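You operate a simulated robot arm through the tools that you are given. There is no shell and no other tool.

The job below is to be done with a simulated robot arm. You get a single attempt, and the scene is never put back.

TASK
Put things in order on the top of the turning-out table. At the end: the white brush stands on top of the clips carton; the blue pin stands where the plaster lump stood; the brown wooden glue block is on the white flat board; the plaster lump from the top of the turning-out table stands where the white brush stood; whatever was shut is shut again. Leave all else as you found it, and nothing knocked over. Set down upright: wooden glue block.

The check looks at the end state, three seconds after you hand in, the way a careful person would. Anything else that was tipped, shoved, dropped, spilled or broken makes it a failure.

THE ROBOT
A 5-joint arm with a two-finger parallel gripper, fixed in place. Base frame: the origin is at the foot of the arm, x ahead of it, y to its left, z up; the work surface is at about z = 0. Lengths are in mm, angles in rad, forces in N, time in s.
With the tool pointing down near the work surface it reaches from about 260 to 600 mm from the base axis. Its first joint turns from -1.152 to 1.152 rad. The tool tilts only in the upright plane through the base axis and itself; it spins freely about its own axis. Payload 1.57 kg.
The TCP is the grasp point between the finger pads, 30 mm short of the fingertips. In the tool frame z runs along the fingers and y along their closing line. The gripper opens to 80 mm. The fingers are 17 mm wide and 12 mm thick; the gripper's body (40 by 82 mm) begins 80 mm behind the TCP.
Orientation is that of the tool frame in the base frame, as a unit quaternion [x, y, z, w]. With the fingers straight down and closing along the base's y, the tool's x points along the base's -x, its y along +y and its z along -z.

THE INTERFACE
- The arm moves only by the tool step_arm. Its argument "deltas" is a list of rows, each a list of 6 numbers: the shift along the base's x, y, z in units of 400 mm (1.0 is 400 mm), then the turn, a rotation vector about the base's x, y, z in units of 180 degrees (1.0 is 180 degrees). In form: [[tx, ty, tz, wx, wy, wz], ...]. A call has 1 to 20 rows; each row is the pose to reach, as a shift and turn from the pose commanded when the call began. "claw" is the opening, from 0 (shut) to 1 (fully open), set as the call begins (left out, the last holds). A call with a number of a shift or a turn outside -1 to 1 is refused whole. A row lasts 0.2 s, in which the tool goes at most 50 mm and 0.15 rad; a call with a longer step from one row to the next is refused whole, and so is a gripper value outside its range. A pose out of reach is approached as far as the arm can. The call stops where the force on the tool passes 40 N (or 10 N more than at its start, if that is more) or the arm is blocked; 0.2 s more then pass. The fingers move at their own pace (about 153 mm/s each) and stop on an object; they squeeze with about 42 N. The grip force told is the motor's: it shows also when the fingers shut on nothing. Time passes only in rows, and 0.2 s behind the last, so rows that repeat a pose let the fingers close. The reply holds the time, the measured pose of the TCP, the force on the tool along the base axes, the opening and the grip force, in the units named above and with some noise, with the torque about the TCP (base axes, N m) and any sound that the robot's microphone picked up.
- Cameras (640 x 400 px; columns grow to the right, rows downward): "scene" is fixed at [48.4, 408.3, 522.1]; the picture's right is [-0.61, -0.79, 0.00], its down [-0.48, 0.37, -0.79] and it looks along [0.63, -0.48, -0.61] (base axes); focal length 270 px, centre (320, 200). "wrist" rides on the gripper at [72, -7, -122] in the tool frame; the picture's right is [0.09, 1.00, 0.00], its down [-0.84, 0.08, -0.54] and it looks along [-0.54, 0.05, 0.84] (tool axes); focal length 238 px, centre (320, 200). There is no depth. A picture from a camera that has moved, and an enlarged one, comes with that camera's place and axes in the base frame and with its lens.
- grab_frame(camera): a new picture of that camera. It takes no simulated time.
- close_up(camera, box): a new picture of the part [left, top, right, bottom] of that camera's present view, enlarged. It takes no simulated time.
- close_job(): hands the job in; it is judged then, once.

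Places have to be worked out from the pictures, the camera data and where the tool is seen. Open the gripper and draw the arm clear of the work before you hand the job in, unless the task says otherwise.

The tools are called after "Request:" by a JSON object that holds its "fn" and its "kwargs". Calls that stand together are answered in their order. step_arm: Moves the arm, as the interface text tells. Its arguments: {"type":"object","properties":{"deltas":{"type":"array","items":{"type":"array","items":{"type":"number"}}},"claw":{"type":"number"}},"required":["deltas"]} The other tools are called the same way: grab_frame (camera) takes a picture; close_up (camera, box) takes an enlarged picture of a part of a camera's view; close_job () hands the job in.

At the start:

```text
time: 0.0
tool_pos: [366.9, -13.5, 342.1]
tcp_rot: [0.001, 1.0, 0.0, 0.0]
contact_force: [0.0, -0.6, 1.1]
moment: [0.01, 0.02, -0.01]
opening: 80.1
grip_force: 0.0
```

scene: 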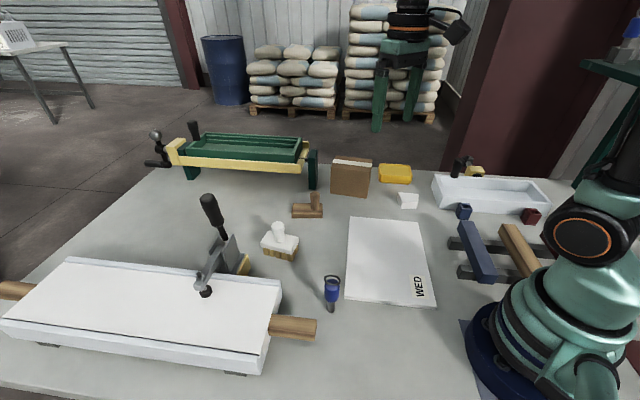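
wrist: 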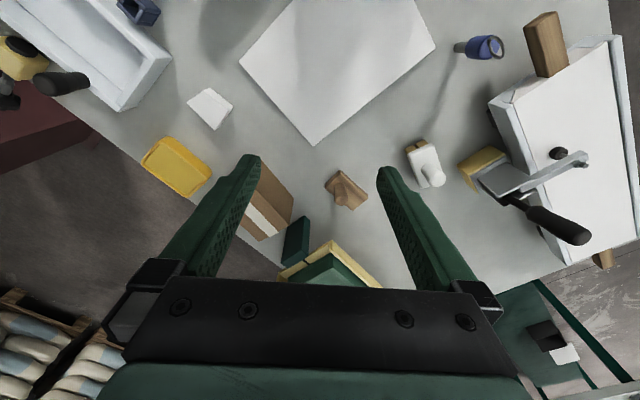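

I start by looking at the objects more closely from the scene camera before moving anything.

Request:
{"fn": "close_up", "kwargs": {"camera": "scene", "box": [230, 140, 450, 320]}}

Request:
{"fn": "close_up", "kwargs": {"camera": "scene", "box": [280, 140, 440, 240]}}

Request:
{"fn": "close_up", "kwargs": {"camera": "scene", "box": [420, 140, 580, 300]}}

Request:
{"fn": "close_up", "kwargs": {"camera": "wrist", "box": [130, 40, 450, 260]}}

```text
2.22 times, centred on (340, 230) of scene
camera zoom: at [48.4, 408.3, 522.1], right [-0.61, -0.79, 0.0], down [-0.48, 0.37, -0.79], along [0.63, -0.48, -0.61], focal length 600 px, centre (276, 133)
```

zoom: 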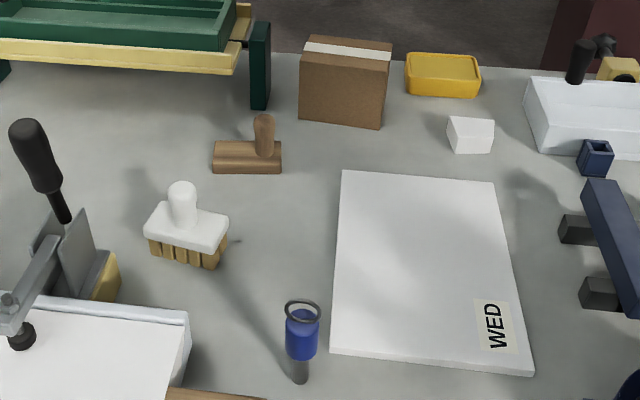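

```text
4.00 times, centred on (360, 190) of scene
camera zoom: at [48.4, 408.3, 522.1], right [-0.61, -0.79, 0.0], down [-0.48, 0.37, -0.79], along [0.63, -0.48, -0.61], focal length 1080 px, centre (160, 240)
```

zoom: 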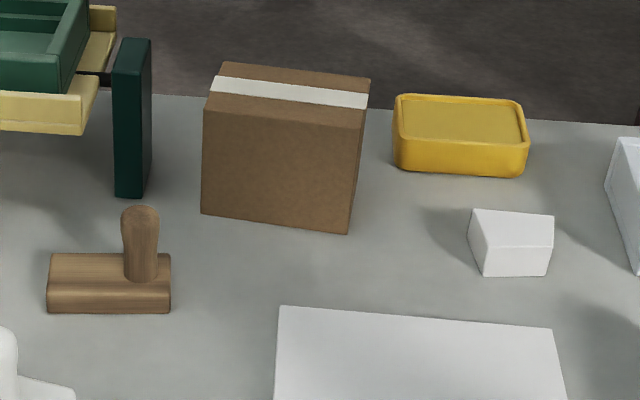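

```text
2.50 times, centred on (500, 220) of scene
camera zoom: at [48.4, 408.3, 522.1], right [-0.61, -0.79, 0.0], down [-0.48, 0.37, -0.79], along [0.63, -0.48, -0.61], focal length 675 px, centre (-130, 150)
```

zoom: 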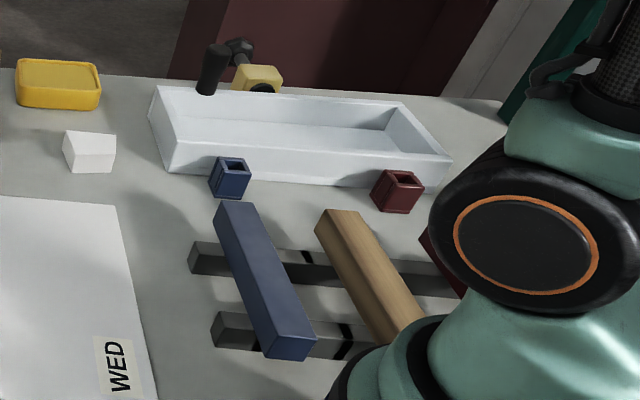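

```text
1.82 times, centred on (290, 150) of wrist
camera zoom: at [294.8, -20.1, 465.2], right [-0.09, 1.0, 0.0], down [0.84, 0.08, 0.54], along [0.54, 0.05, -0.84], focal length 433 px, centre (374, 291)
```

zoom: 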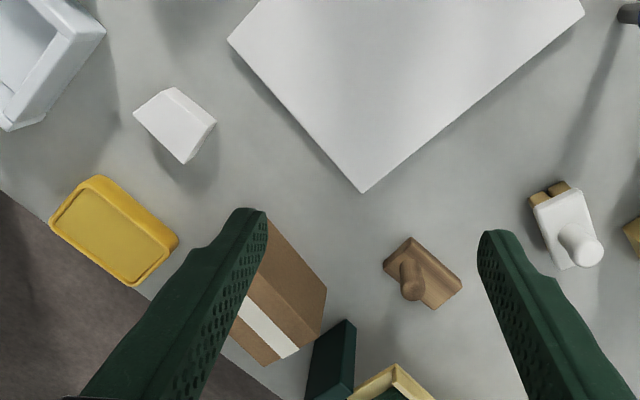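

The brown box with the white tape looks like the clips carton, and the white cut block by the white trough looks like the plaster lump. I'll zoom in on each item to measure its base outline and check for anything shut or clamped.

Request:
{"fn": "close_up", "kwargs": {"camera": "scene", "box": [385, 180, 433, 210]}}

Request:
{"fn": "close_up", "kwargs": {"camera": "scene", "box": [248, 210, 312, 270]}}

Request:
{"fn": "close_up", "kwargs": {"camera": "scene", "box": [300, 260, 364, 320]}}

Request:
{"fn": "close_up", "kwargs": {"camera": "scene", "box": [284, 145, 380, 225]}}

Request:
{"fn": "close_up", "kwargs": {"camera": "scene", "box": [140, 110, 340, 200]}}

Request:
{"fn": "close_up", "kwargs": {"camera": "scene", "box": [0, 180, 330, 390]}}

```text
13.33 times, centred on (409, 195) of scene
camera zoom: at [48.4, 408.3, 522.1], right [-0.61, -0.79, 0.0], down [-0.48, 0.37, -0.79], along [0.63, -0.48, -0.61], focal length 3601 px, centre (-867, 267)
```

zoom: 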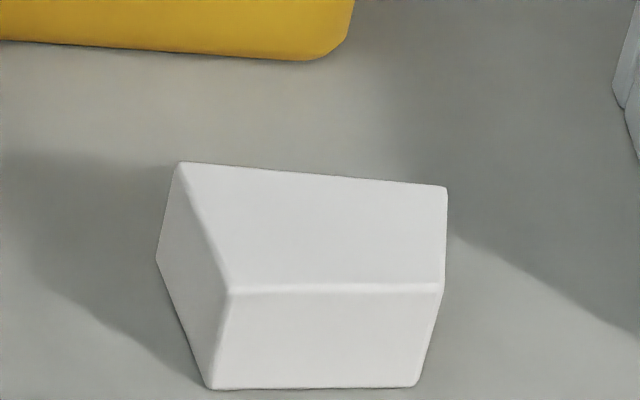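

```text
6.67 times, centred on (280, 240) of scene
camera zoom: at [48.4, 408.3, 522.1], right [-0.61, -0.79, 0.0], down [-0.48, 0.37, -0.79], along [0.63, -0.48, -0.61], focal length 1801 px, centre (587, -67)
```

zoom: 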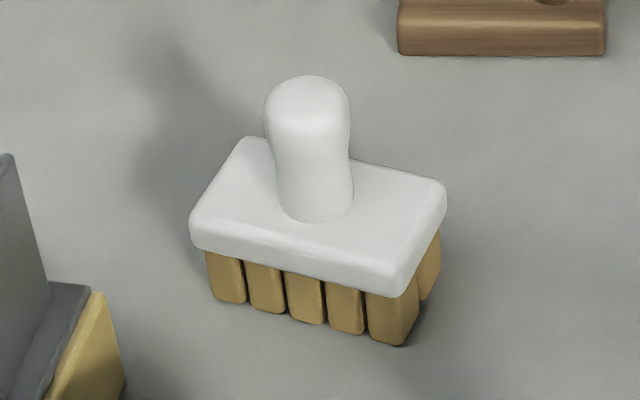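

```text
6.67 times, centred on (332, 290) of scene
camera zoom: at [48.4, 408.3, 522.1], right [-0.61, -0.79, 0.0], down [-0.48, 0.37, -0.79], along [0.63, -0.48, -0.61], focal length 1801 px, centre (240, -400)
```

zoom: 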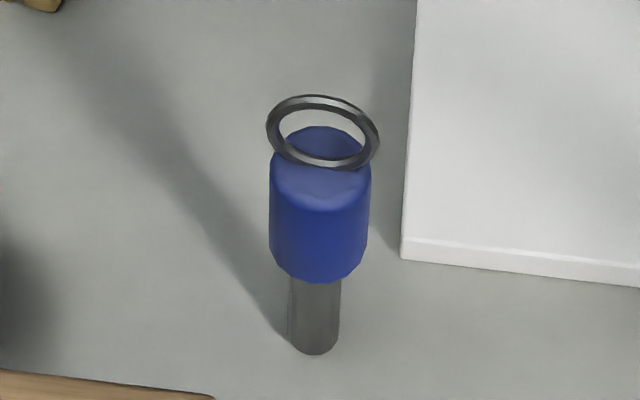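

```text
5.00 times, centred on (332, 185) of scene
camera zoom: at [48.4, 408.3, 522.1], right [-0.61, -0.79, 0.0], down [-0.48, 0.37, -0.79], along [0.63, -0.48, -0.61], focal length 1350 px, centre (260, 275)
```

zoom: 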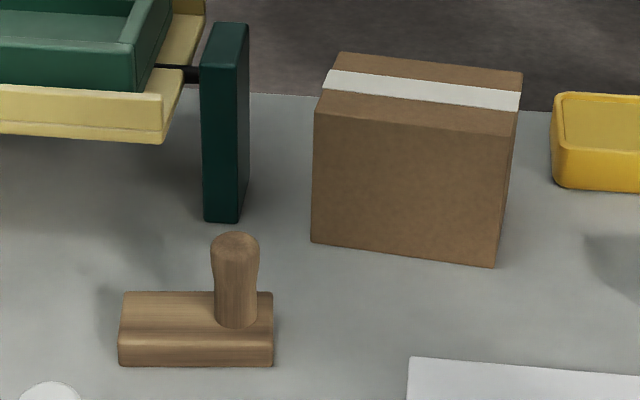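

```text
3.20 times, centred on (240, 155) of scene
camera zoom: at [48.4, 408.3, 522.1], right [-0.61, -0.79, 0.0], down [-0.48, 0.37, -0.79], along [0.63, -0.48, -0.61], focal length 864 px, centre (576, 344)
```

zoom: 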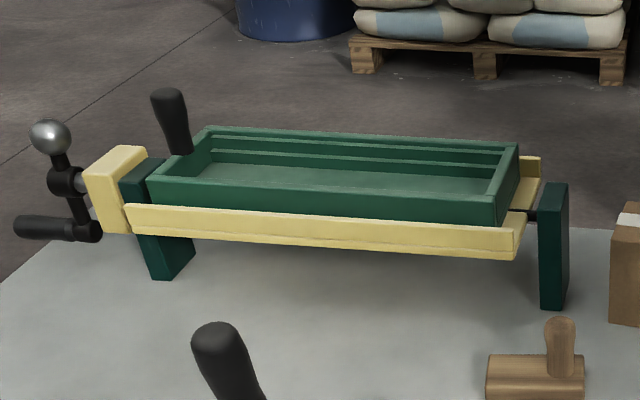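

```text
1.90 times, centred on (165, 285) of scene
camera zoom: at [48.4, 408.3, 522.1], right [-0.61, -0.79, 0.0], down [-0.48, 0.37, -0.79], along [0.63, -0.48, -0.61], focal length 514 px, centre (615, 38)
```

zoom: 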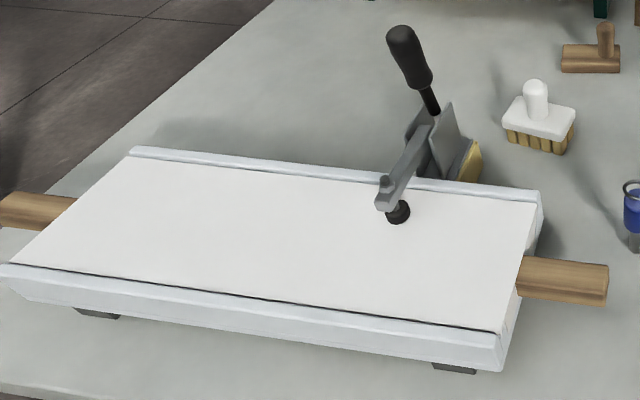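

Rough triangulation puts the lump near (398, -203), the brush near (475, 206), the pin near (272, 207), the glue block near (545, 70) and the carton near (569, -119) with its top at about z=98. I'll move the tool high over the lump to measure it from the wrist camera.

Request:
{"fn": "step_arm", "kwargs": {"deltas": [[0.0155, -0.095, -0.055, 0, 0, 0], [0.031, -0.19, -0.11, 0, 0, 0], [0.0465, -0.285, -0.165, 0, 0, 0], [0.062, -0.38, -0.22, 0, 0, 0], [0.0775, -0.475, -0.28, 0, 0, 0], [0.0775, -0.475, -0.28, 0, 0, 0]], "claw": 1}}

Request:
{"fn": "grab_frame", "kwargs": {"camera": "wrist"}}

Request:
{"fn": "grab_frame", "kwargs": {"camera": "scene"}}

```text
time: 1.4
tool_pos: [396.8, -206.3, 230.6]
tcp_rot: [0.001, 1.0, 0.0, 0.0]
contact_force: [0.2, 0.0, 0.0]
moment: [0.03, -0.01, -0.03]
opening: 79.8
grip_force: 0.0
```

```text
taken
camera wrist: at [325.2, -213.2, 353.2], right [-0.09, 1.0, 0.0], down [0.84, 0.08, 0.54], along [0.54, 0.05, -0.84], focal length 238 px, centre (320, 200)
```

wrist: 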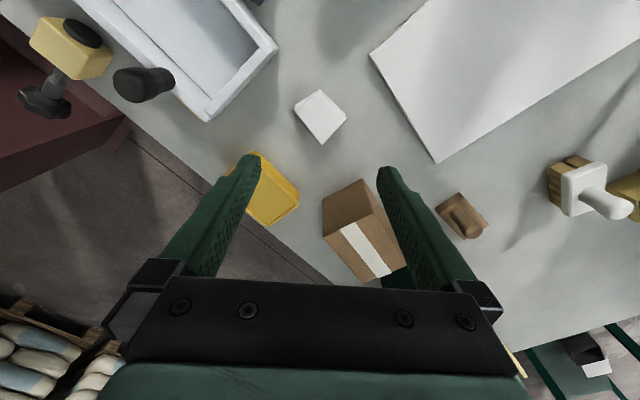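

```text
taken
```

scene: 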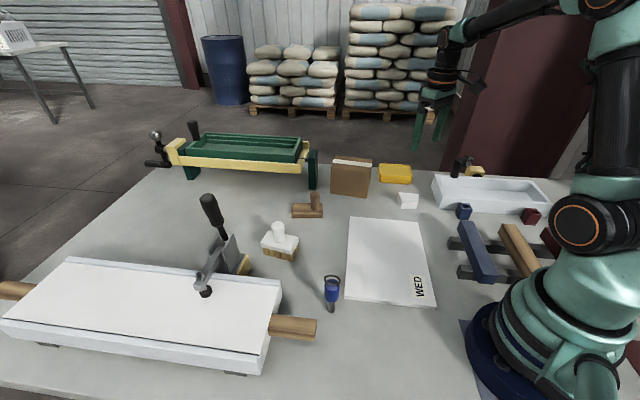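

The wrist camera now has the lump, tub, carton and board in view. I'll zoom in on them to take pixel coordinates.

Request:
{"fn": "close_up", "kwargs": {"camera": "wrist", "box": [280, 75, 360, 155]}}

Request:
{"fn": "close_up", "kwargs": {"camera": "wrist", "box": [300, 150, 440, 290]}}

Request:
{"fn": "close_up", "kwargs": {"camera": "wrist", "box": [420, 140, 640, 260]}}

```text
5.00 times, centred on (320, 115) of wrist
camera zoom: at [325.2, -213.2, 353.2], right [-0.09, 1.0, 0.0], down [0.84, 0.08, 0.54], along [0.54, 0.05, -0.84], focal length 1192 px, centre (320, 625)
```

zoom: 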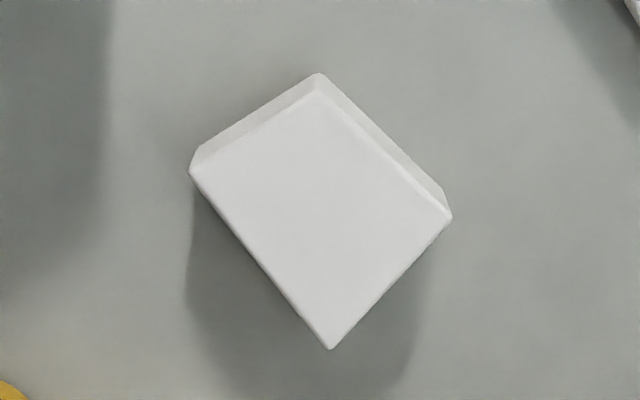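

```text
2.86 times, centred on (370, 220) of wrist
camera zoom: at [325.2, -213.2, 353.2], right [-0.09, 1.0, 0.0], down [0.84, 0.08, 0.54], along [0.54, 0.05, -0.84], focal length 681 px, centre (177, 143)
```

zoom: 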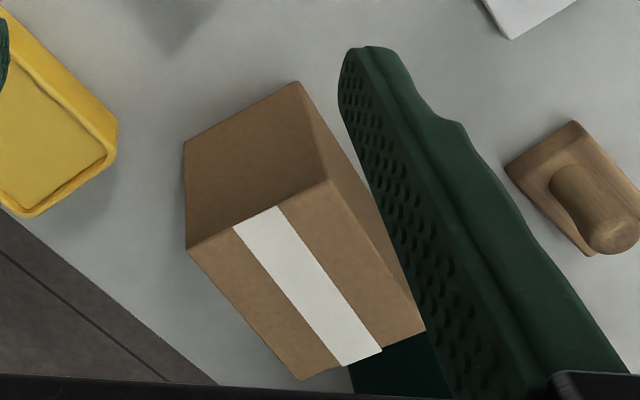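

```text
2.91 times, centred on (530, 200) of wrist
camera zoom: at [325.2, -213.2, 353.2], right [-0.09, 1.0, 0.0], down [0.84, 0.08, 0.54], along [0.54, 0.05, -0.84], focal length 693 px, centre (-291, 200)
```

zoom: 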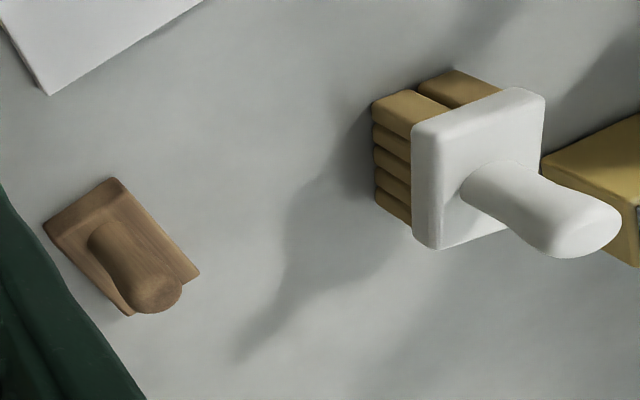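

Wrist measurements give lump corners at (400,-171), (374,-209), (399,-243) and (441,-200), and a carton centre near (574,-121) with its top at z=98, about 117×78. The carton is far out, so I'll test whether the tool can reach above it pointing down.

Request:
{"fn": "step_arm", "kwargs": {"deltas": [[0.09, 0.04, -0.01, 0, 0, 0], [0.18, 0.085, -0.02, 0, 0, 0], [0.27, 0.13, -0.03, 0, 0, 0], [0.36, 0.175, -0.04, 0, 0, 0], [0.4425, 0.213, -0.06, 0, 0, 0], [0.4425, 0.213, -0.1, 0, 0, 0], [0.4425, 0.213, -0.1, 0, 0, 0]]}}

Request:
{"fn": "grab_frame", "kwargs": {"camera": "wrist"}}

Request:
{"fn": "grab_frame", "kwargs": {"camera": "scene"}}

```text
time: 3.0
tool_pos: [576.2, -119.1, 190.5]
tcp_rot: [0.001, 1.0, 0.0, 0.0]
contact_force: [-0.2, -1.2, 0.1]
moment: [0.0, 0.03, 0.01]
opening: 79.9
grip_force: 0.1
```

```text
taken
camera wrist: at [504.3, -125.9, 312.3], right [-0.09, 1.0, 0.0], down [0.84, 0.08, 0.54], along [0.54, 0.05, -0.84], focal length 238 px, centre (320, 200)
```

wrist: 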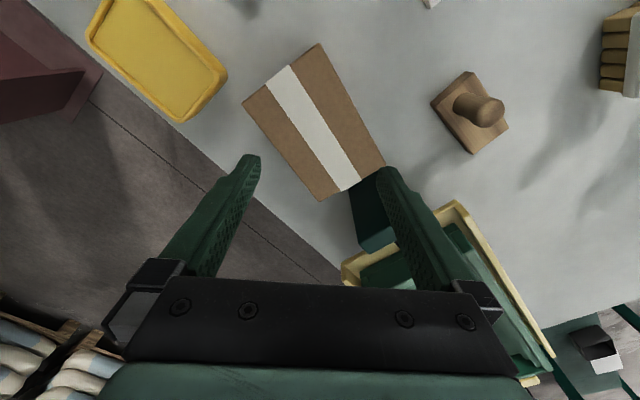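

```text
taken
```

scene: 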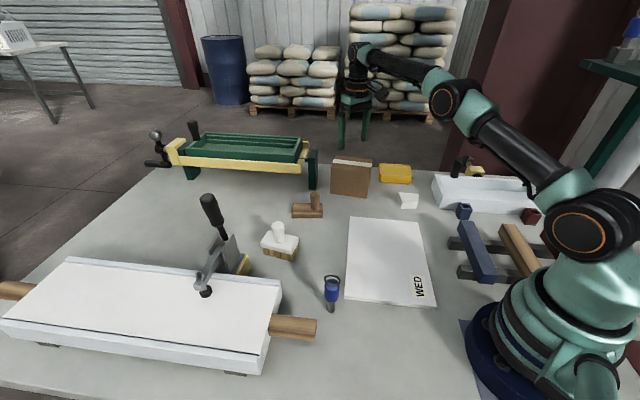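

The tool reaches the carton pointing down, and the carton centre comes out at about (573, -121). I'll zoom in on the glue block from here.

Request:
{"fn": "close_up", "kwargs": {"camera": "wrist", "box": [410, 50, 530, 170]}}

Request:
{"fn": "close_up", "kwargs": {"camera": "wrist", "box": [230, 30, 410, 210]}}

```text
3.33 times, centred on (470, 110) of wrist
camera zoom: at [504.3, -125.9, 312.3], right [-0.09, 1.0, 0.0], down [0.84, 0.08, 0.54], along [0.54, 0.05, -0.84], focal length 794 px, centre (-180, 500)
```

zoom: 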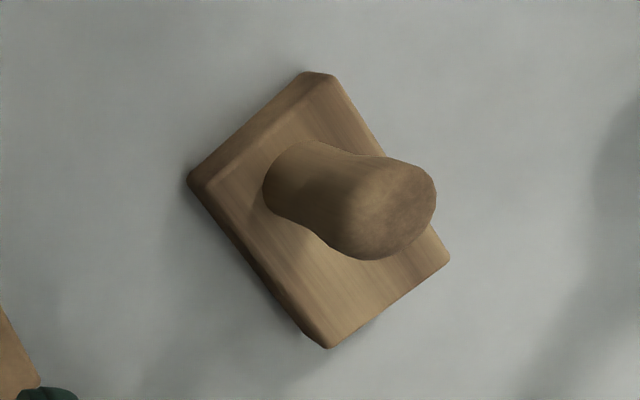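

```text
2.22 times, centred on (320, 120) of wrist
camera zoom: at [504.3, -125.9, 312.3], right [-0.09, 1.0, 0.0], down [0.84, 0.08, 0.54], along [0.54, 0.05, -0.84], focal length 530 px, centre (320, 378)
```

zoom: 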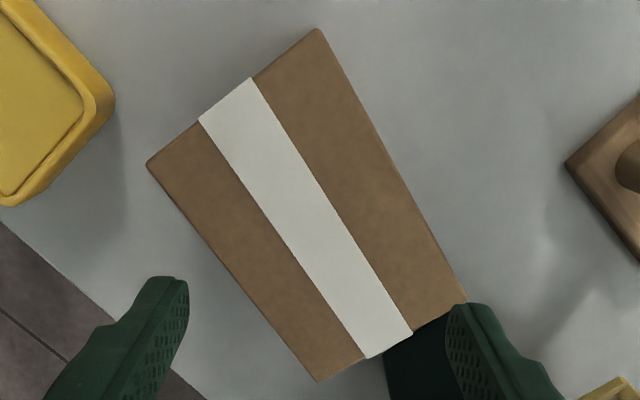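

The glue block has a round handle offset toward one end. I'll move over it, keeping high, for a near-vertical view.

Request:
{"fn": "step_arm", "kwargs": {"deltas": [[-0.01, 0.04, 0.08, 0, 0, 0], [-0.03, 0.15, 0.1, 0, 0, 0], [-0.05, 0.26, 0.1, 0, 0, 0], [-0.065, 0.37, 0.09, 0, 0, 0], [-0.075, 0.4825, 0.06, 0, 0, 0], [-0.075, 0.4825, 0.05, 0, 0, 0]]}}

Request:
{"fn": "grab_frame", "kwargs": {"camera": "wrist"}}

Request:
{"fn": "close_up", "kwargs": {"camera": "wrist", "box": [260, 40, 380, 160]}}

```text
time: 4.4
tool_pos: [544.5, 73.6, 211.1]
tcp_rot: [0.002, 1.0, 0.001, 0.001]
contact_force: [-0.4, -0.3, 0.1]
moment: [0.0, 0.0, 0.01]
opening: 80.1
grip_force: 0.0
```

```text
taken
camera wrist: at [472.4, 68.0, 333.7], right [-0.09, 1.0, 0.0], down [0.84, 0.08, 0.54], along [0.54, 0.05, -0.84], focal length 238 px, centre (320, 200)
```

wrist: 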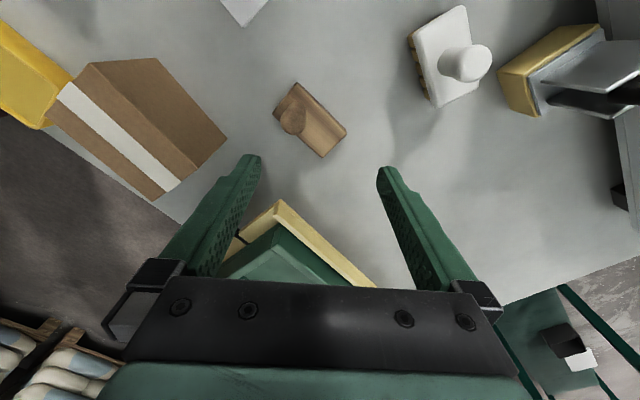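

```text
3.33 times, centred on (320, 100) of wrist
camera zoom: at [472.4, 68.0, 333.7], right [-0.09, 1.0, 0.0], down [0.84, 0.08, 0.54], along [0.54, 0.05, -0.84], focal length 794 px, centre (320, 533)
```

zoom: 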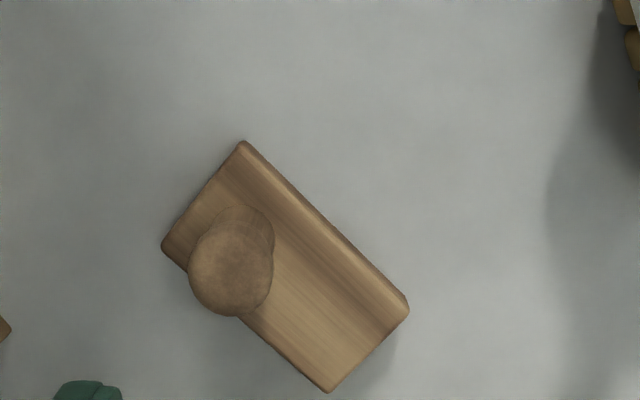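

The glue block base is about 90×50, centred near (560, 63), with a handle near (543, 45) topping out around z≈69. Next I'll go over the brush.

Request:
{"fn": "step_arm", "kwargs": {"deltas": [[-0.045, 0.08, 0.05, 0, 0, 0], [-0.09, 0.16, 0.07, 0, 0, 0], [-0.135, 0.24, 0.07, 0, 0, 0], [-0.18, 0.325, 0.07, 0, 0, 0], [-0.18, 0.325, 0.07, 0, 0, 0]]}}

Request:
{"fn": "grab_frame", "kwargs": {"camera": "wrist"}}

Request:
{"fn": "close_up", "kwargs": {"camera": "wrist", "box": [260, 40, 380, 160]}}

Request:
{"fn": "grab_frame", "kwargs": {"camera": "scene"}}

```text
time: 5.6
tool_pos: [472.0, 204.6, 239.4]
tcp_rot: [0.0, 1.0, 0.0, 0.001]
contact_force: [0.0, -0.7, 0.8]
moment: [-0.03, -0.01, 0.01]
opening: 79.8
grip_force: 0.0
```

```text
taken
camera wrist: at [400.6, 198.2, 361.0], right [-0.09, 1.0, 0.0], down [0.84, 0.08, 0.54], along [0.54, 0.05, -0.84], focal length 238 px, centre (320, 200)
```

wrist: 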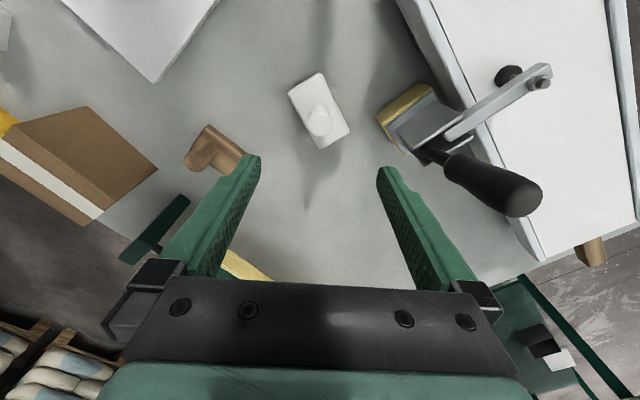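

```text
3.33 times, centred on (320, 100) of wrist
camera zoom: at [400.6, 198.2, 361.0], right [-0.09, 1.0, 0.0], down [0.84, 0.08, 0.54], along [0.54, 0.05, -0.84], focal length 794 px, centre (320, 533)
```

zoom: 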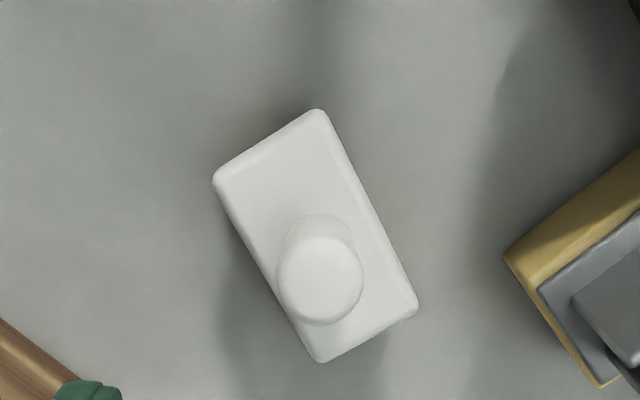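

```text
taken
```

scene: 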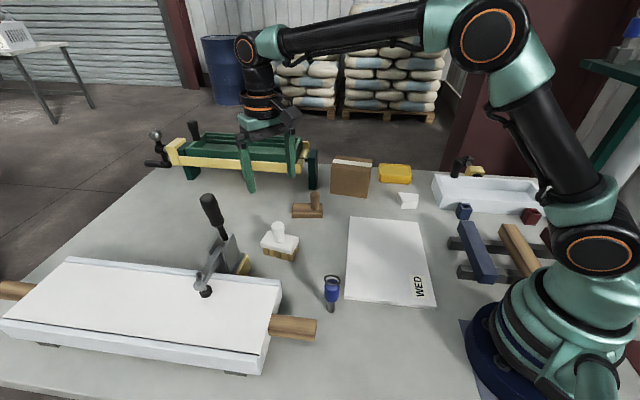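

The brush is centred at about (475, 205), its long axis at about 35°, and the handle is central with its top at about z≈92. The clamp lever stands tall but about 125 mm to the side. Now I'll look at the pin from above.

Request:
{"fn": "step_arm", "kwargs": {"deltas": [[-0.12, 0, 0, 0, 0, 0], [-0.24, 0, 0, 0, 0, 0], [-0.36, 0, 0, 0, 0, 0], [-0.43, 0, -0.01, 0, 0, 0], [-0.43, 0, -0.02, 0, 0, 0]]}}

Request:
{"fn": "grab_frame", "kwargs": {"camera": "wrist"}}

Request:
{"fn": "close_up", "kwargs": {"camera": "wrist", "box": [260, 40, 380, 160]}}

Request:
{"fn": "grab_frame", "kwargs": {"camera": "scene"}}

```text
time: 6.8
tool_pos: [300.4, 204.5, 229.8]
tcp_rot: [0.001, 1.0, 0.0, 0.0]
contact_force: [-0.9, 0.0, -0.4]
moment: [0.0, 0.01, 0.03]
opening: 80.1
grip_force: 0.0
```

```text
taken
camera wrist: at [228.9, 197.7, 352.1], right [-0.09, 1.0, 0.0], down [0.84, 0.08, 0.54], along [0.54, 0.05, -0.84], focal length 238 px, centre (320, 200)
```

wrist: 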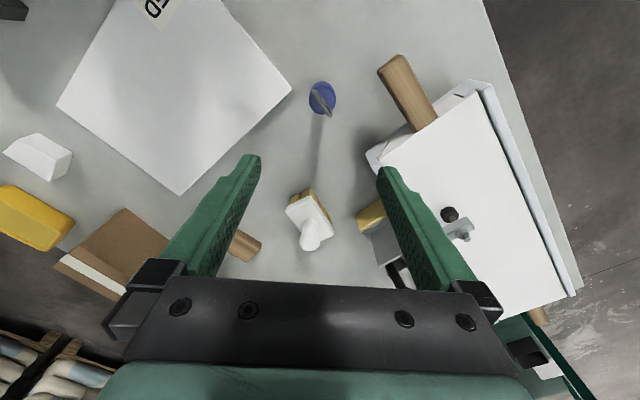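

```text
3.33 times, centred on (320, 100) of wrist
camera zoom: at [228.9, 197.7, 352.1], right [-0.09, 1.0, 0.0], down [0.84, 0.08, 0.54], along [0.54, 0.05, -0.84], focal length 794 px, centre (320, 533)
```

zoom: 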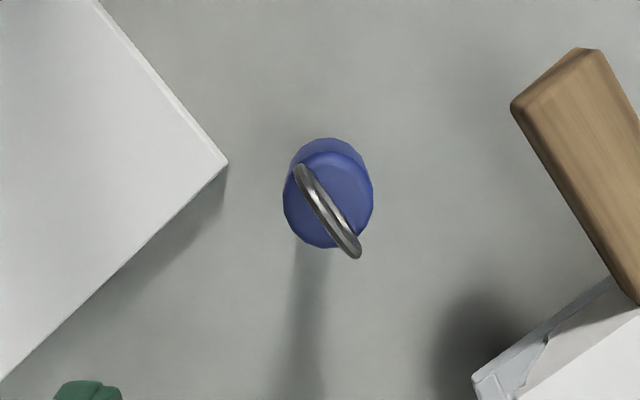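

```text
taken
```

scene: 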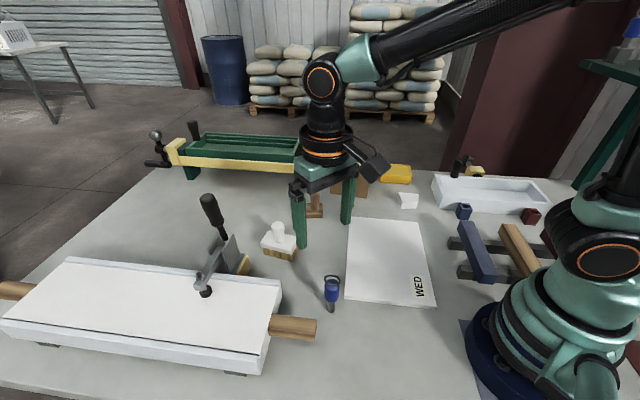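

The pin stands at about (276, 205), with a vertical ring on top of a collar about 29 mm across. Everything is located now, so I'll begin with the brush, hovering the half-open gripper above its handle.

Request:
{"fn": "step_arm", "kwargs": {"deltas": [[0.11, 0, 0.01, 0, 0, 0], [0.22, 0, 0.01, 0, 0, 0], [0.33, 0, 0.01, 0, 0, 0], [0.43525, 0, 0.0, 0, 0, 0], [0.43525, 0, -0.1, 0, 0, 0], [0.43525, 0, -0.2, 0, 0, 0], [0.43525, 0, -0.2, 0, 0, 0]], "claw": 0.8}}

Request:
{"fn": "grab_frame", "kwargs": {"camera": "wrist"}}

Request:
{"fn": "close_up", "kwargs": {"camera": "scene", "box": [200, 120, 360, 280]}}

```text
time: 8.4
tool_pos: [474.8, 205.3, 148.2]
tcp_rot: [0.0, 1.0, 0.0, 0.0]
contact_force: [-0.5, -0.3, -0.6]
moment: [-0.02, 0.0, -0.01]
opening: 64.0
grip_force: 0.0
```

```text
taken
camera wrist: at [402.8, 198.8, 270.4], right [-0.09, 1.0, 0.0], down [0.84, 0.08, 0.54], along [0.54, 0.05, -0.84], focal length 238 px, centre (320, 200)
```

wrist: 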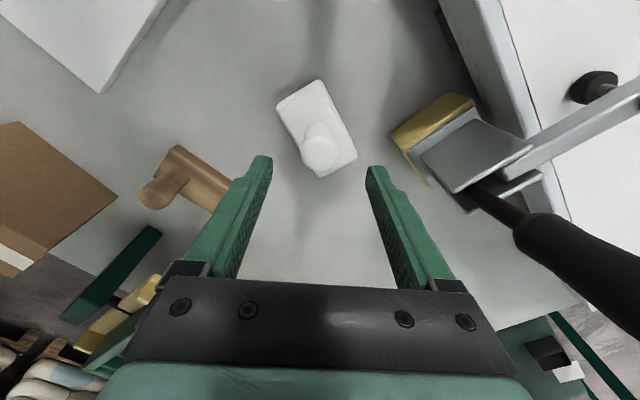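

```text
2.50 times, centred on (280, 200) of scene
camera zoom: at [48.4, 408.3, 522.1], right [-0.61, -0.79, 0.0], down [-0.48, 0.37, -0.79], along [0.63, -0.48, -0.61], focal length 675 px, centre (420, 200)
```

zoom: 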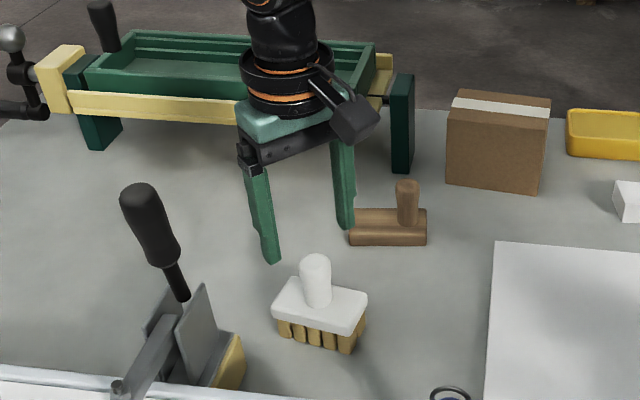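

The handle top triangulates to about (475, 204, 92), centred between the fingers, and the clamp lever is at y≈331, well clear. I'll descend to grasp height with the fingertips just above the brush's plate.

Request:
{"fn": "step_arm", "kwargs": {"deltas": [[0, 0, -0.05, 0, 0, 0], [0, 0, -0.1, 0, 0, 0], [0, 0, -0.14, 0, 0, 0], [0, 0, -0.165, 0, 0, 0], [0, 0, -0.18, 0, 0, 0], [0, 0, -0.18, 0, 0, 0]], "claw": 0.8}}

Request:
{"fn": "grab_frame", "kwargs": {"camera": "wrist"}}

Request:
{"fn": "close_up", "kwargs": {"camera": "scene", "box": [200, 140, 340, 280]}}

```text
time: 9.8
tool_pos: [475.3, 204.1, 77.9]
tcp_rot: [0.001, 1.0, 0.0, 0.001]
contact_force: [-0.8, 0.0, -0.7]
moment: [0.01, -0.01, 0.0]
opening: 64.2
grip_force: 0.0
```

```text
taken
camera wrist: at [402.5, 198.2, 200.5], right [-0.09, 1.0, 0.0], down [0.84, 0.08, 0.54], along [0.54, 0.05, -0.84], focal length 238 px, centre (320, 200)
```

wrist: 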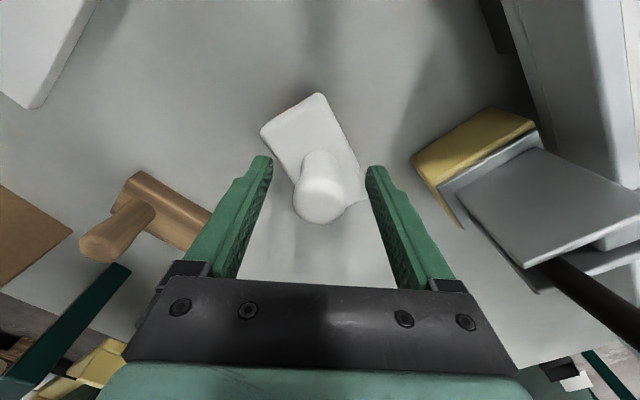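

```text
2.86 times, centred on (270, 210) of scene
camera zoom: at [48.4, 408.3, 522.1], right [-0.61, -0.79, 0.0], down [-0.48, 0.37, -0.79], along [0.63, -0.48, -0.61], focal length 772 px, centre (463, 171)
```

zoom: 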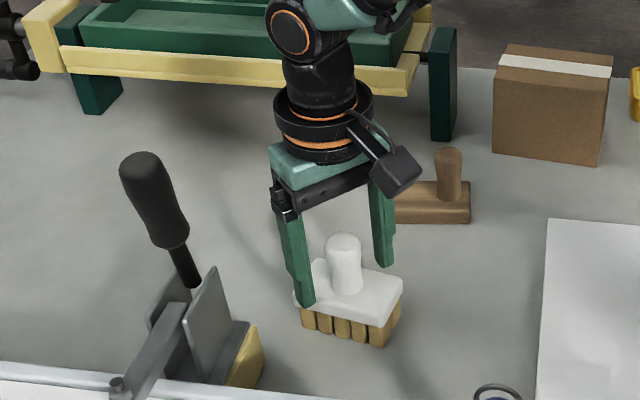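

The handle sits centred between the fingers with the tips above the plate, so I'll close the gripper on it.

Request:
{"fn": "step_arm", "kwargs": {"deltas": [[0, 0, 0, 0, 0, 0], [0, 0, 0, 0, 0, 0], [0, 0, 0, 0, 0, 0]], "claw": 0}}

Request:
{"fn": "close_up", "kwargs": {"camera": "scene", "box": [200, 140, 340, 280]}}

```text
time: 10.6
tool_pos: [473.2, 205.3, 78.7]
tcp_rot: [0.001, 1.0, 0.001, 0.0]
contact_force: [0.8, -0.9, 0.0]
moment: [-0.05, -0.04, 0.02]
opening: 26.6
grip_force: 37.4
```

```text
2.86 times, centred on (270, 210) of scene
camera zoom: at [48.4, 408.3, 522.1], right [-0.61, -0.79, 0.0], down [-0.48, 0.37, -0.79], along [0.63, -0.48, -0.61], focal length 772 px, centre (463, 171)
```

zoom: 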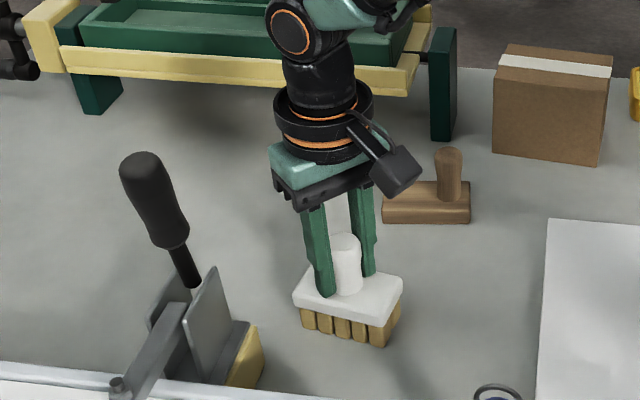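

The grip holds at 26.6 mm with 37 N. I'll lift straight up and check that the brush stays level.

Request:
{"fn": "step_arm", "kwargs": {"deltas": [[0, 0, 0.02, 0, 0, 0], [0, 0, 0.06, 0, 0, 0], [0, 0, 0.14, 0, 0, 0], [0, 0, 0.24, 0, 0, 0], [0, 0, 0.34, 0, 0, 0], [0, 0, 0.39, 0, 0, 0], [0, 0, 0.39, 0, 0, 0]], "claw": 0}}

Request:
{"fn": "grab_frame", "kwargs": {"camera": "scene"}}

Request:
{"fn": "grab_frame", "kwargs": {"camera": "wrist"}}

```text
time: 12.2
tool_pos: [471.8, 204.1, 234.7]
tcp_rot: [0.002, 1.0, -0.001, 0.001]
contact_force: [0.7, -0.9, -1.0]
moment: [-0.03, -0.01, -0.02]
opening: 26.3
grip_force: 37.1
```

```text
taken
```

scene: 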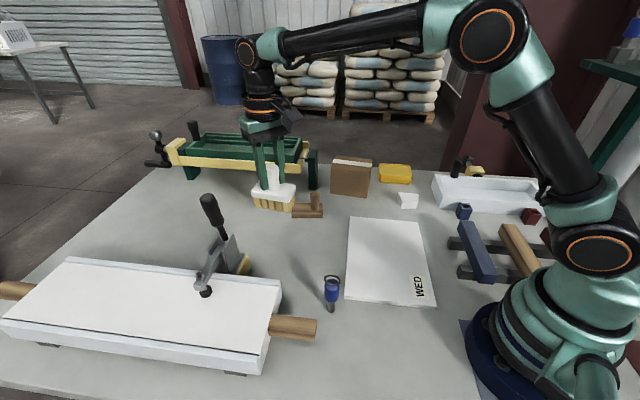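

```text
taken
camera wrist: at [400.8, 197.3, 356.8], right [-0.09, 1.0, 0.0], down [0.84, 0.08, 0.54], along [0.54, 0.05, -0.84], focal length 238 px, centre (320, 200)
```

wrist: 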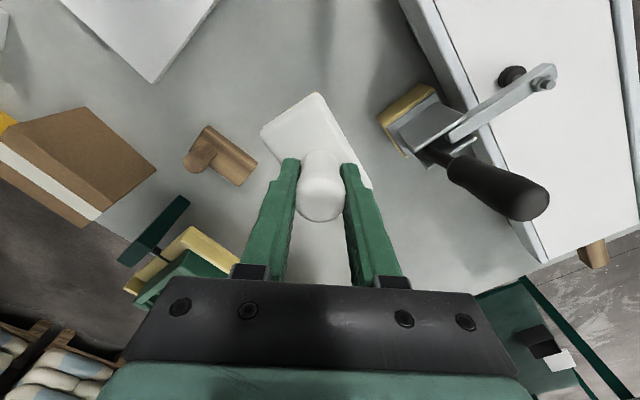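

The brush hangs level, so I'll carry it at height across to above the carton.

Request:
{"fn": "step_arm", "kwargs": {"deltas": [[0.02, -0.06, 0, 0, 0, 0], [0.045, -0.15, 0, 0, 0, 0], [0.07, -0.24, 0, 0, 0, 0], [0.1, -0.34, 0, 0, 0, 0], [0.13, -0.44, 0, 0, 0, 0], [0.16, -0.54, 0, 0, 0, 0], [0.19, -0.64, 0, 0, 0, 0], [0.22, -0.73, 0, 0, 0, 0], [0.24, -0.79, 0, 0, 0, 0], [0.245, -0.81325, 0, 0, 0, 0], [0.245, -0.81325, -0.03, 0, 0, 0], [0.245, -0.81325, -0.06, 0, 0, 0], [0.245, -0.81325, -0.06, 0, 0, 0]], "claw": 0}}

Request:
{"fn": "grab_frame", "kwargs": {"camera": "scene"}}

Request:
{"fn": "close_up", "kwargs": {"camera": "scene", "box": [290, 90, 430, 220]}}

Request:
{"fn": "grab_frame", "kwargs": {"camera": "wrist"}}

```text
time: 15.0
tool_pos: [573.5, -120.7, 211.1]
tcp_rot: [0.001, 1.0, 0.0, 0.0]
contact_force: [0.0, 0.7, -1.5]
moment: [-0.04, -0.02, -0.03]
opening: 26.6
grip_force: 38.0
out of reach, approached as far as the arm can: row 10
```

```text
taken
```

scene: 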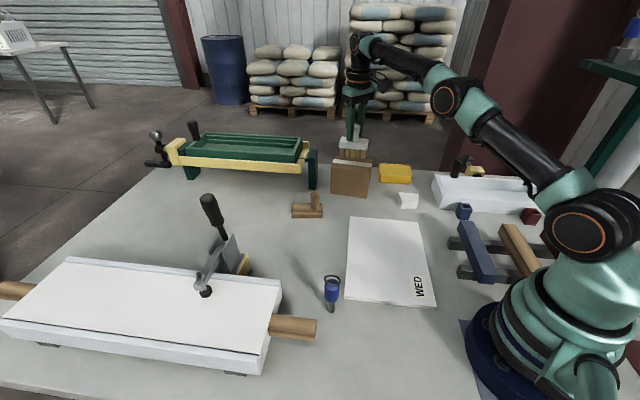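

```text
3.08 times, centred on (360, 155) of scene
camera zoom: at [48.4, 408.3, 522.1], right [-0.61, -0.79, 0.0], down [-0.48, 0.37, -0.79], along [0.63, -0.48, -0.61], focal length 831 px, centre (197, 338)
```

zoom: 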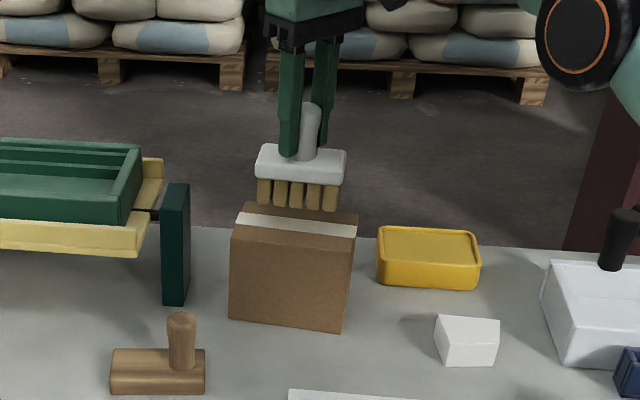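

```text
taken
camera wrist: at [500.7, -127.0, 333.2], right [-0.09, 1.0, 0.0], down [0.84, 0.08, 0.54], along [0.54, 0.05, -0.84], focal length 238 px, centre (320, 200)
```

wrist: 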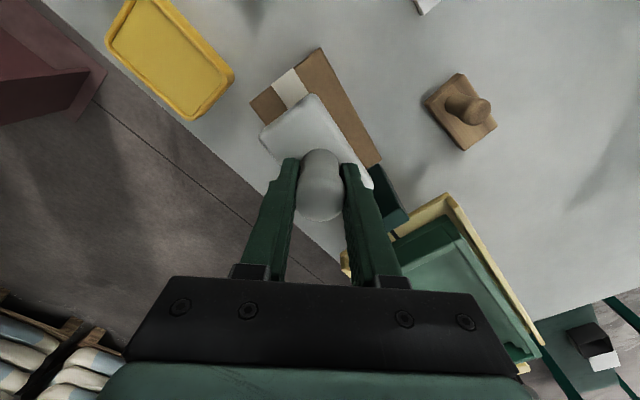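

The brush is level over the carton's centre with its bristles at about z≈132. I'll lower slowly to just above the expected contact at about TCP z=176.

Request:
{"fn": "step_arm", "kwargs": {"deltas": [[0, 0, -0.025, 0, 0, 0], [0, 0, -0.05, 0, 0, 0], [0, 0, -0.065, 0, 0, 0], [0, 0, -0.075, 0, 0, 0], [0, 0, -0.075, 0, 0, 0]], "claw": 0}}

Request:
{"fn": "close_up", "kwargs": {"camera": "scene", "box": [310, 110, 400, 210]}}

Request:
{"fn": "grab_frame", "kwargs": {"camera": "wrist"}}

```text
time: 16.2
tool_pos: [571.3, -120.4, 182.1]
tcp_rot: [0.0, 1.0, 0.001, 0.0]
contact_force: [-3.1, 1.7, 9.3]
moment: [0.06, 0.43, -0.11]
opening: 26.4
grip_force: 37.2
```

```text
4.00 times, centred on (355, 160) of scene
camera zoom: at [48.3, 408.3, 522.1], right [-0.61, -0.79, 0.0], down [-0.48, 0.37, -0.79], along [0.63, -0.48, -0.61], focal length 1080 px, centre (180, 360)
```

zoom: 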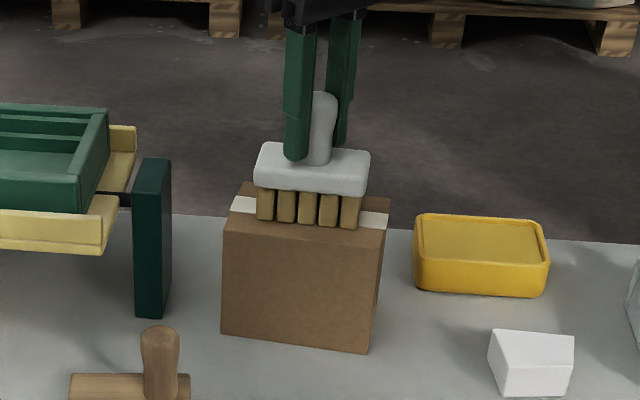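

```text
taken
camera wrist: at [500.6, -126.9, 304.1], right [-0.09, 1.0, 0.0], down [0.84, 0.08, 0.54], along [0.54, 0.05, -0.84], focal length 238 px, centre (320, 200)
```

wrist: 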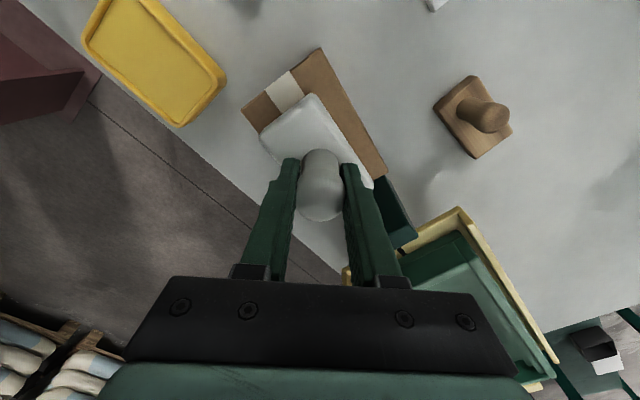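

The force shows the bristles already touching, with 9 N at z≈182, a bit sooner than estimated. I'll zoom in to check the alignment.

Request:
{"fn": "close_up", "kwargs": {"camera": "scene", "box": [325, 135, 385, 205]}}

Request:
{"fn": "close_up", "kwargs": {"camera": "wrist", "box": [230, 30, 400, 240]}}

```text
5.71 times, centred on (355, 170) of scene
camera zoom: at [48.3, 408.3, 522.1], right [-0.61, -0.79, 0.0], down [-0.48, 0.37, -0.79], along [0.63, -0.48, -0.61], focal length 1543 px, centre (120, 371)
```

zoom: 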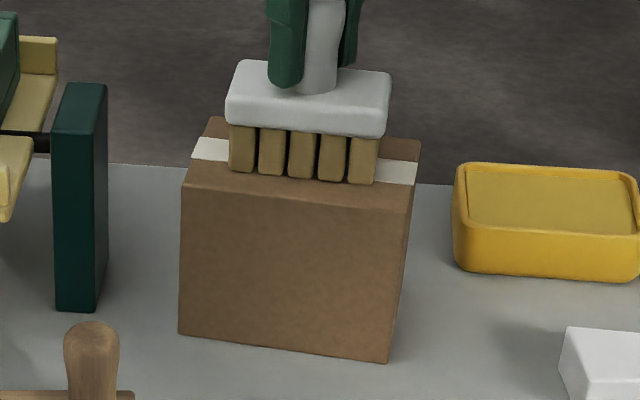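

```text
1.90 times, centred on (315, 135) of wrist
camera zoom: at [500.6, -126.9, 304.1], right [-0.09, 1.0, 0.0], down [0.84, 0.08, 0.54], along [0.54, 0.05, -0.84], focal length 454 px, centre (330, 324)
```

zoom: 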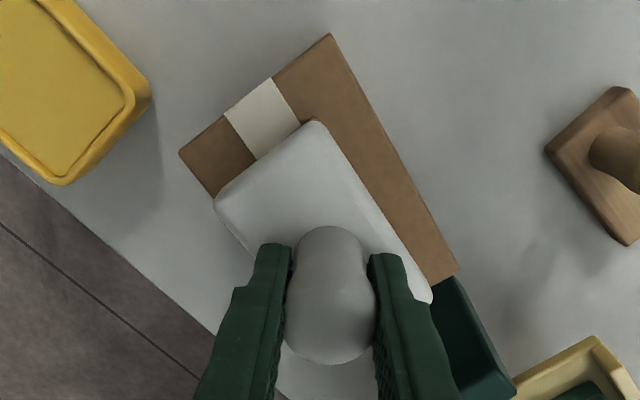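

The brush is centred on the carton top with even margins, and contact simply came about 5 mm higher than estimated. I'll ease up 2 mm to take off the pressing force before releasing.

Request:
{"fn": "step_arm", "kwargs": {"deltas": [[0, 0, 0.004, 0, 0, 0], [0, 0, 0.005, 0, 0, 0], [0, 0, 0.005, 0, 0, 0]], "claw": 0}}

```text
time: 17.0
tool_pos: [572.9, -121.8, 181.5]
tcp_rot: [0.001, 1.0, 0.0, 0.0]
contact_force: [0.0, 0.8, -1.4]
moment: [0.02, -0.02, 0.05]
opening: 26.6
grip_force: 37.7
```

The force is back to the hanging weight, so the bristles are free by a hair. I'll lower about 1 mm to touch lightly.

Request:
{"fn": "step_arm", "kwargs": {"deltas": [[0, 0, -0.0015, 0, 0, 0], [0, 0, -0.0025, 0, 0, 0], [0, 0, -0.0025, 0, 0, 0]], "claw": 0}}

```text
time: 17.8
tool_pos: [573.0, -120.6, 180.7]
tcp_rot: [0.0, 1.0, 0.0, 0.001]
contact_force: [-0.7, -0.5, -1.4]
moment: [-0.01, -0.03, -0.03]
opening: 26.3
grip_force: 37.5
```

Still hanging free at z≈181, so I'll lower another 0.8 mm.

Request:
{"fn": "step_arm", "kwargs": {"deltas": [[0, 0, -0.001, 0, 0, 0], [0, 0, -0.002, 0, 0, 0], [0, 0, -0.002, 0, 0, 0]], "claw": 0}}

```text
time: 18.6
tool_pos: [573.9, -120.5, 182.1]
tcp_rot: [0.0, 1.0, -0.001, 0.001]
contact_force: [-2.4, -1.9, 6.8]
moment: [-0.07, 0.17, -0.1]
opening: 26.2
grip_force: 37.1
```

Light contact (about 7 N) is now made on the carton, so I'll open the gripper in place.

Request:
{"fn": "step_arm", "kwargs": {"deltas": [[0, 0, 0.0005, 0, 0, 0], [0, 0, 0.0005, 0, 0, 0], [0, 0, 0.0005, 0, 0, 0]], "claw": 0.7}}

Request:
{"fn": "close_up", "kwargs": {"camera": "scene", "box": [310, 110, 400, 210]}}

Request:
{"fn": "grab_frame", "kwargs": {"camera": "wrist"}}

```text
time: 19.4
tool_pos: [572.8, -121.4, 181.3]
tcp_rot: [0.002, 1.0, 0.0, 0.0]
contact_force: [-0.2, -0.1, -0.1]
moment: [-0.01, 0.01, -0.04]
opening: 56.1
grip_force: 0.1
```

```text
4.00 times, centred on (355, 160) of scene
camera zoom: at [48.4, 408.3, 522.1], right [-0.61, -0.79, 0.0], down [-0.48, 0.37, -0.79], along [0.63, -0.48, -0.61], focal length 1080 px, centre (180, 360)
```

zoom: 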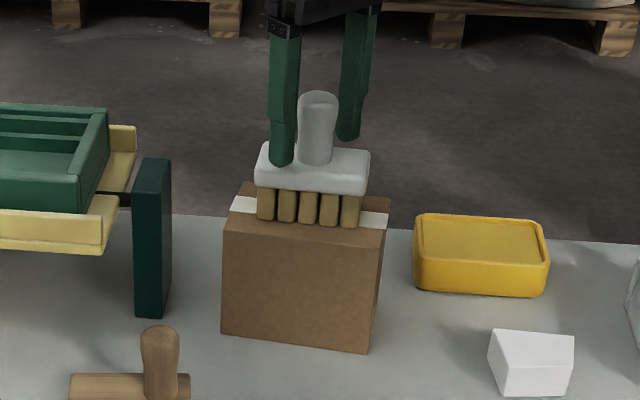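

```text
taken
camera wrist: at [500.8, -127.3, 304.1], right [-0.09, 1.0, 0.0], down [0.84, 0.08, 0.54], along [0.54, 0.05, -0.84], focal length 238 px, centre (320, 200)
```

wrist: 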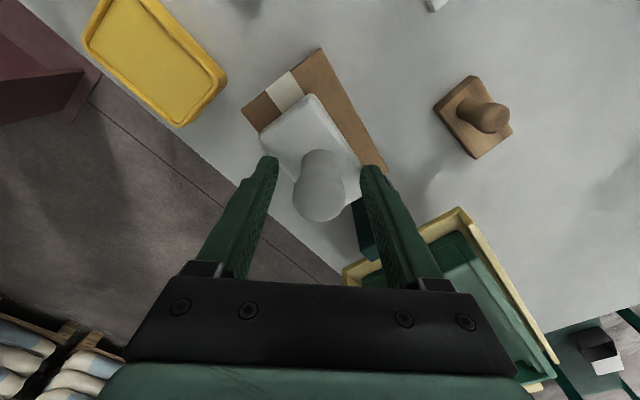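

The brush stands freely on the carton. I'll raise the arm clear, back away toward the base, and head to the lump, turning the gripper about 50° so the fingers match the lump's flattest pair of faces.

Request:
{"fn": "step_arm", "kwargs": {"deltas": [[0, 0, 0.05, 0, 0, 0], [0, 0, 0.1, 0, 0, 0], [-0.1, -0.01, 0.12, 0, 0, 0], [-0.2, -0.04, 0.12, 0, 0, 0.047], [-0.3, -0.09, 0.11, 0, 0, 0.094], [-0.37, -0.15, 0.09, 0, 0, 0.141], [-0.42, -0.205, 0.05, 0, 0, 0.188], [-0.4235, -0.2125, 0.0, 0, 0, 0.235], [-0.4235, -0.2125, -0.03, 0, 0, 0.28], [-0.4235, -0.2125, -0.03, 0, 0, 0.28]], "claw": 0.8}}

Request:
{"fn": "grab_frame", "kwargs": {"camera": "scene"}}

Request:
{"fn": "grab_frame", "kwargs": {"camera": "wrist"}}

```text
time: 21.6
tool_pos: [403.9, -205.1, 169.2]
tcp_rot: [-0.426, 0.905, 0.0, 0.0]
contact_force: [0.3, 0.8, -0.4]
moment: [0.0, 0.01, -0.02]
opening: 63.8
grip_force: 0.0
```

```text
taken
```

scene: 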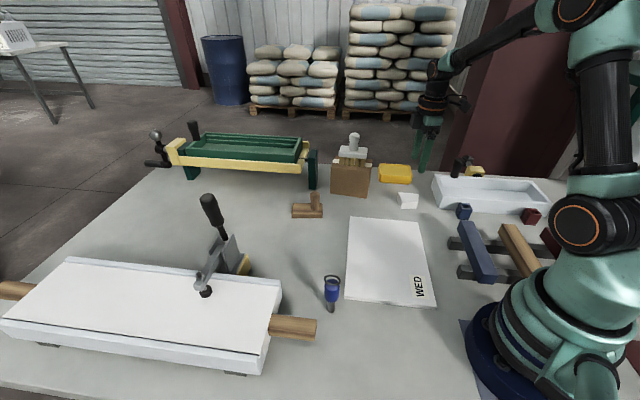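

```text
taken
camera wrist: at [364.1, -265.6, 292.0], right [-0.83, 0.56, 0.0], down [0.47, 0.69, 0.54], along [0.31, 0.45, -0.84], focal length 238 px, centre (320, 200)
```

wrist: 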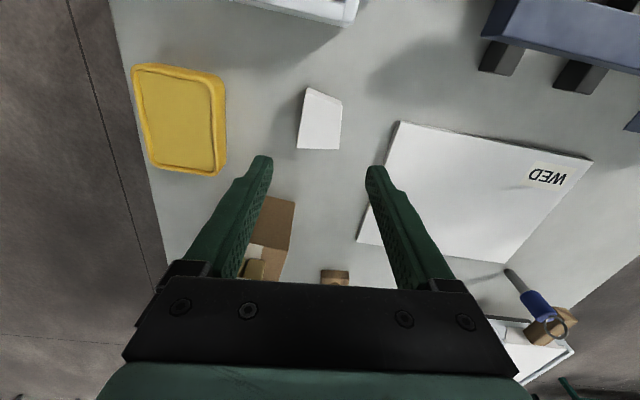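

The brush stands on the carton and the lump shows between the fingers' line. I'll zoom in to refine its position before descending.

Request:
{"fn": "close_up", "kwargs": {"camera": "wrist", "box": [270, 70, 370, 170]}}

Request:
{"fn": "close_up", "kwargs": {"camera": "scene", "box": [310, 110, 450, 220]}}

```text
4.00 times, centred on (320, 120) of wrist
camera zoom: at [364.1, -265.6, 292.0], right [-0.83, 0.56, 0.0], down [0.47, 0.69, 0.54], along [0.31, 0.45, -0.84], focal length 953 px, centre (320, 520)
```

zoom: 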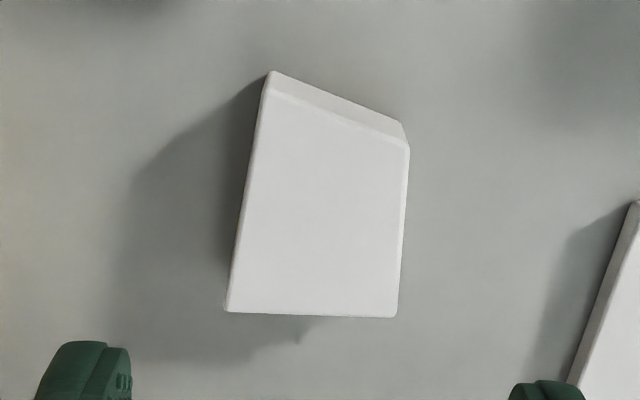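

```text
3.64 times, centred on (380, 165) of scene
camera zoom: at [48.4, 408.3, 522.1], right [-0.61, -0.79, 0.0], down [-0.48, 0.37, -0.79], along [0.63, -0.48, -0.61], focal length 982 px, centre (102, 327)
```

zoom: 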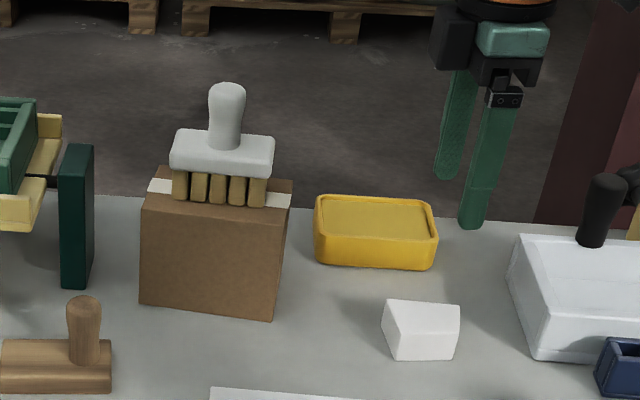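

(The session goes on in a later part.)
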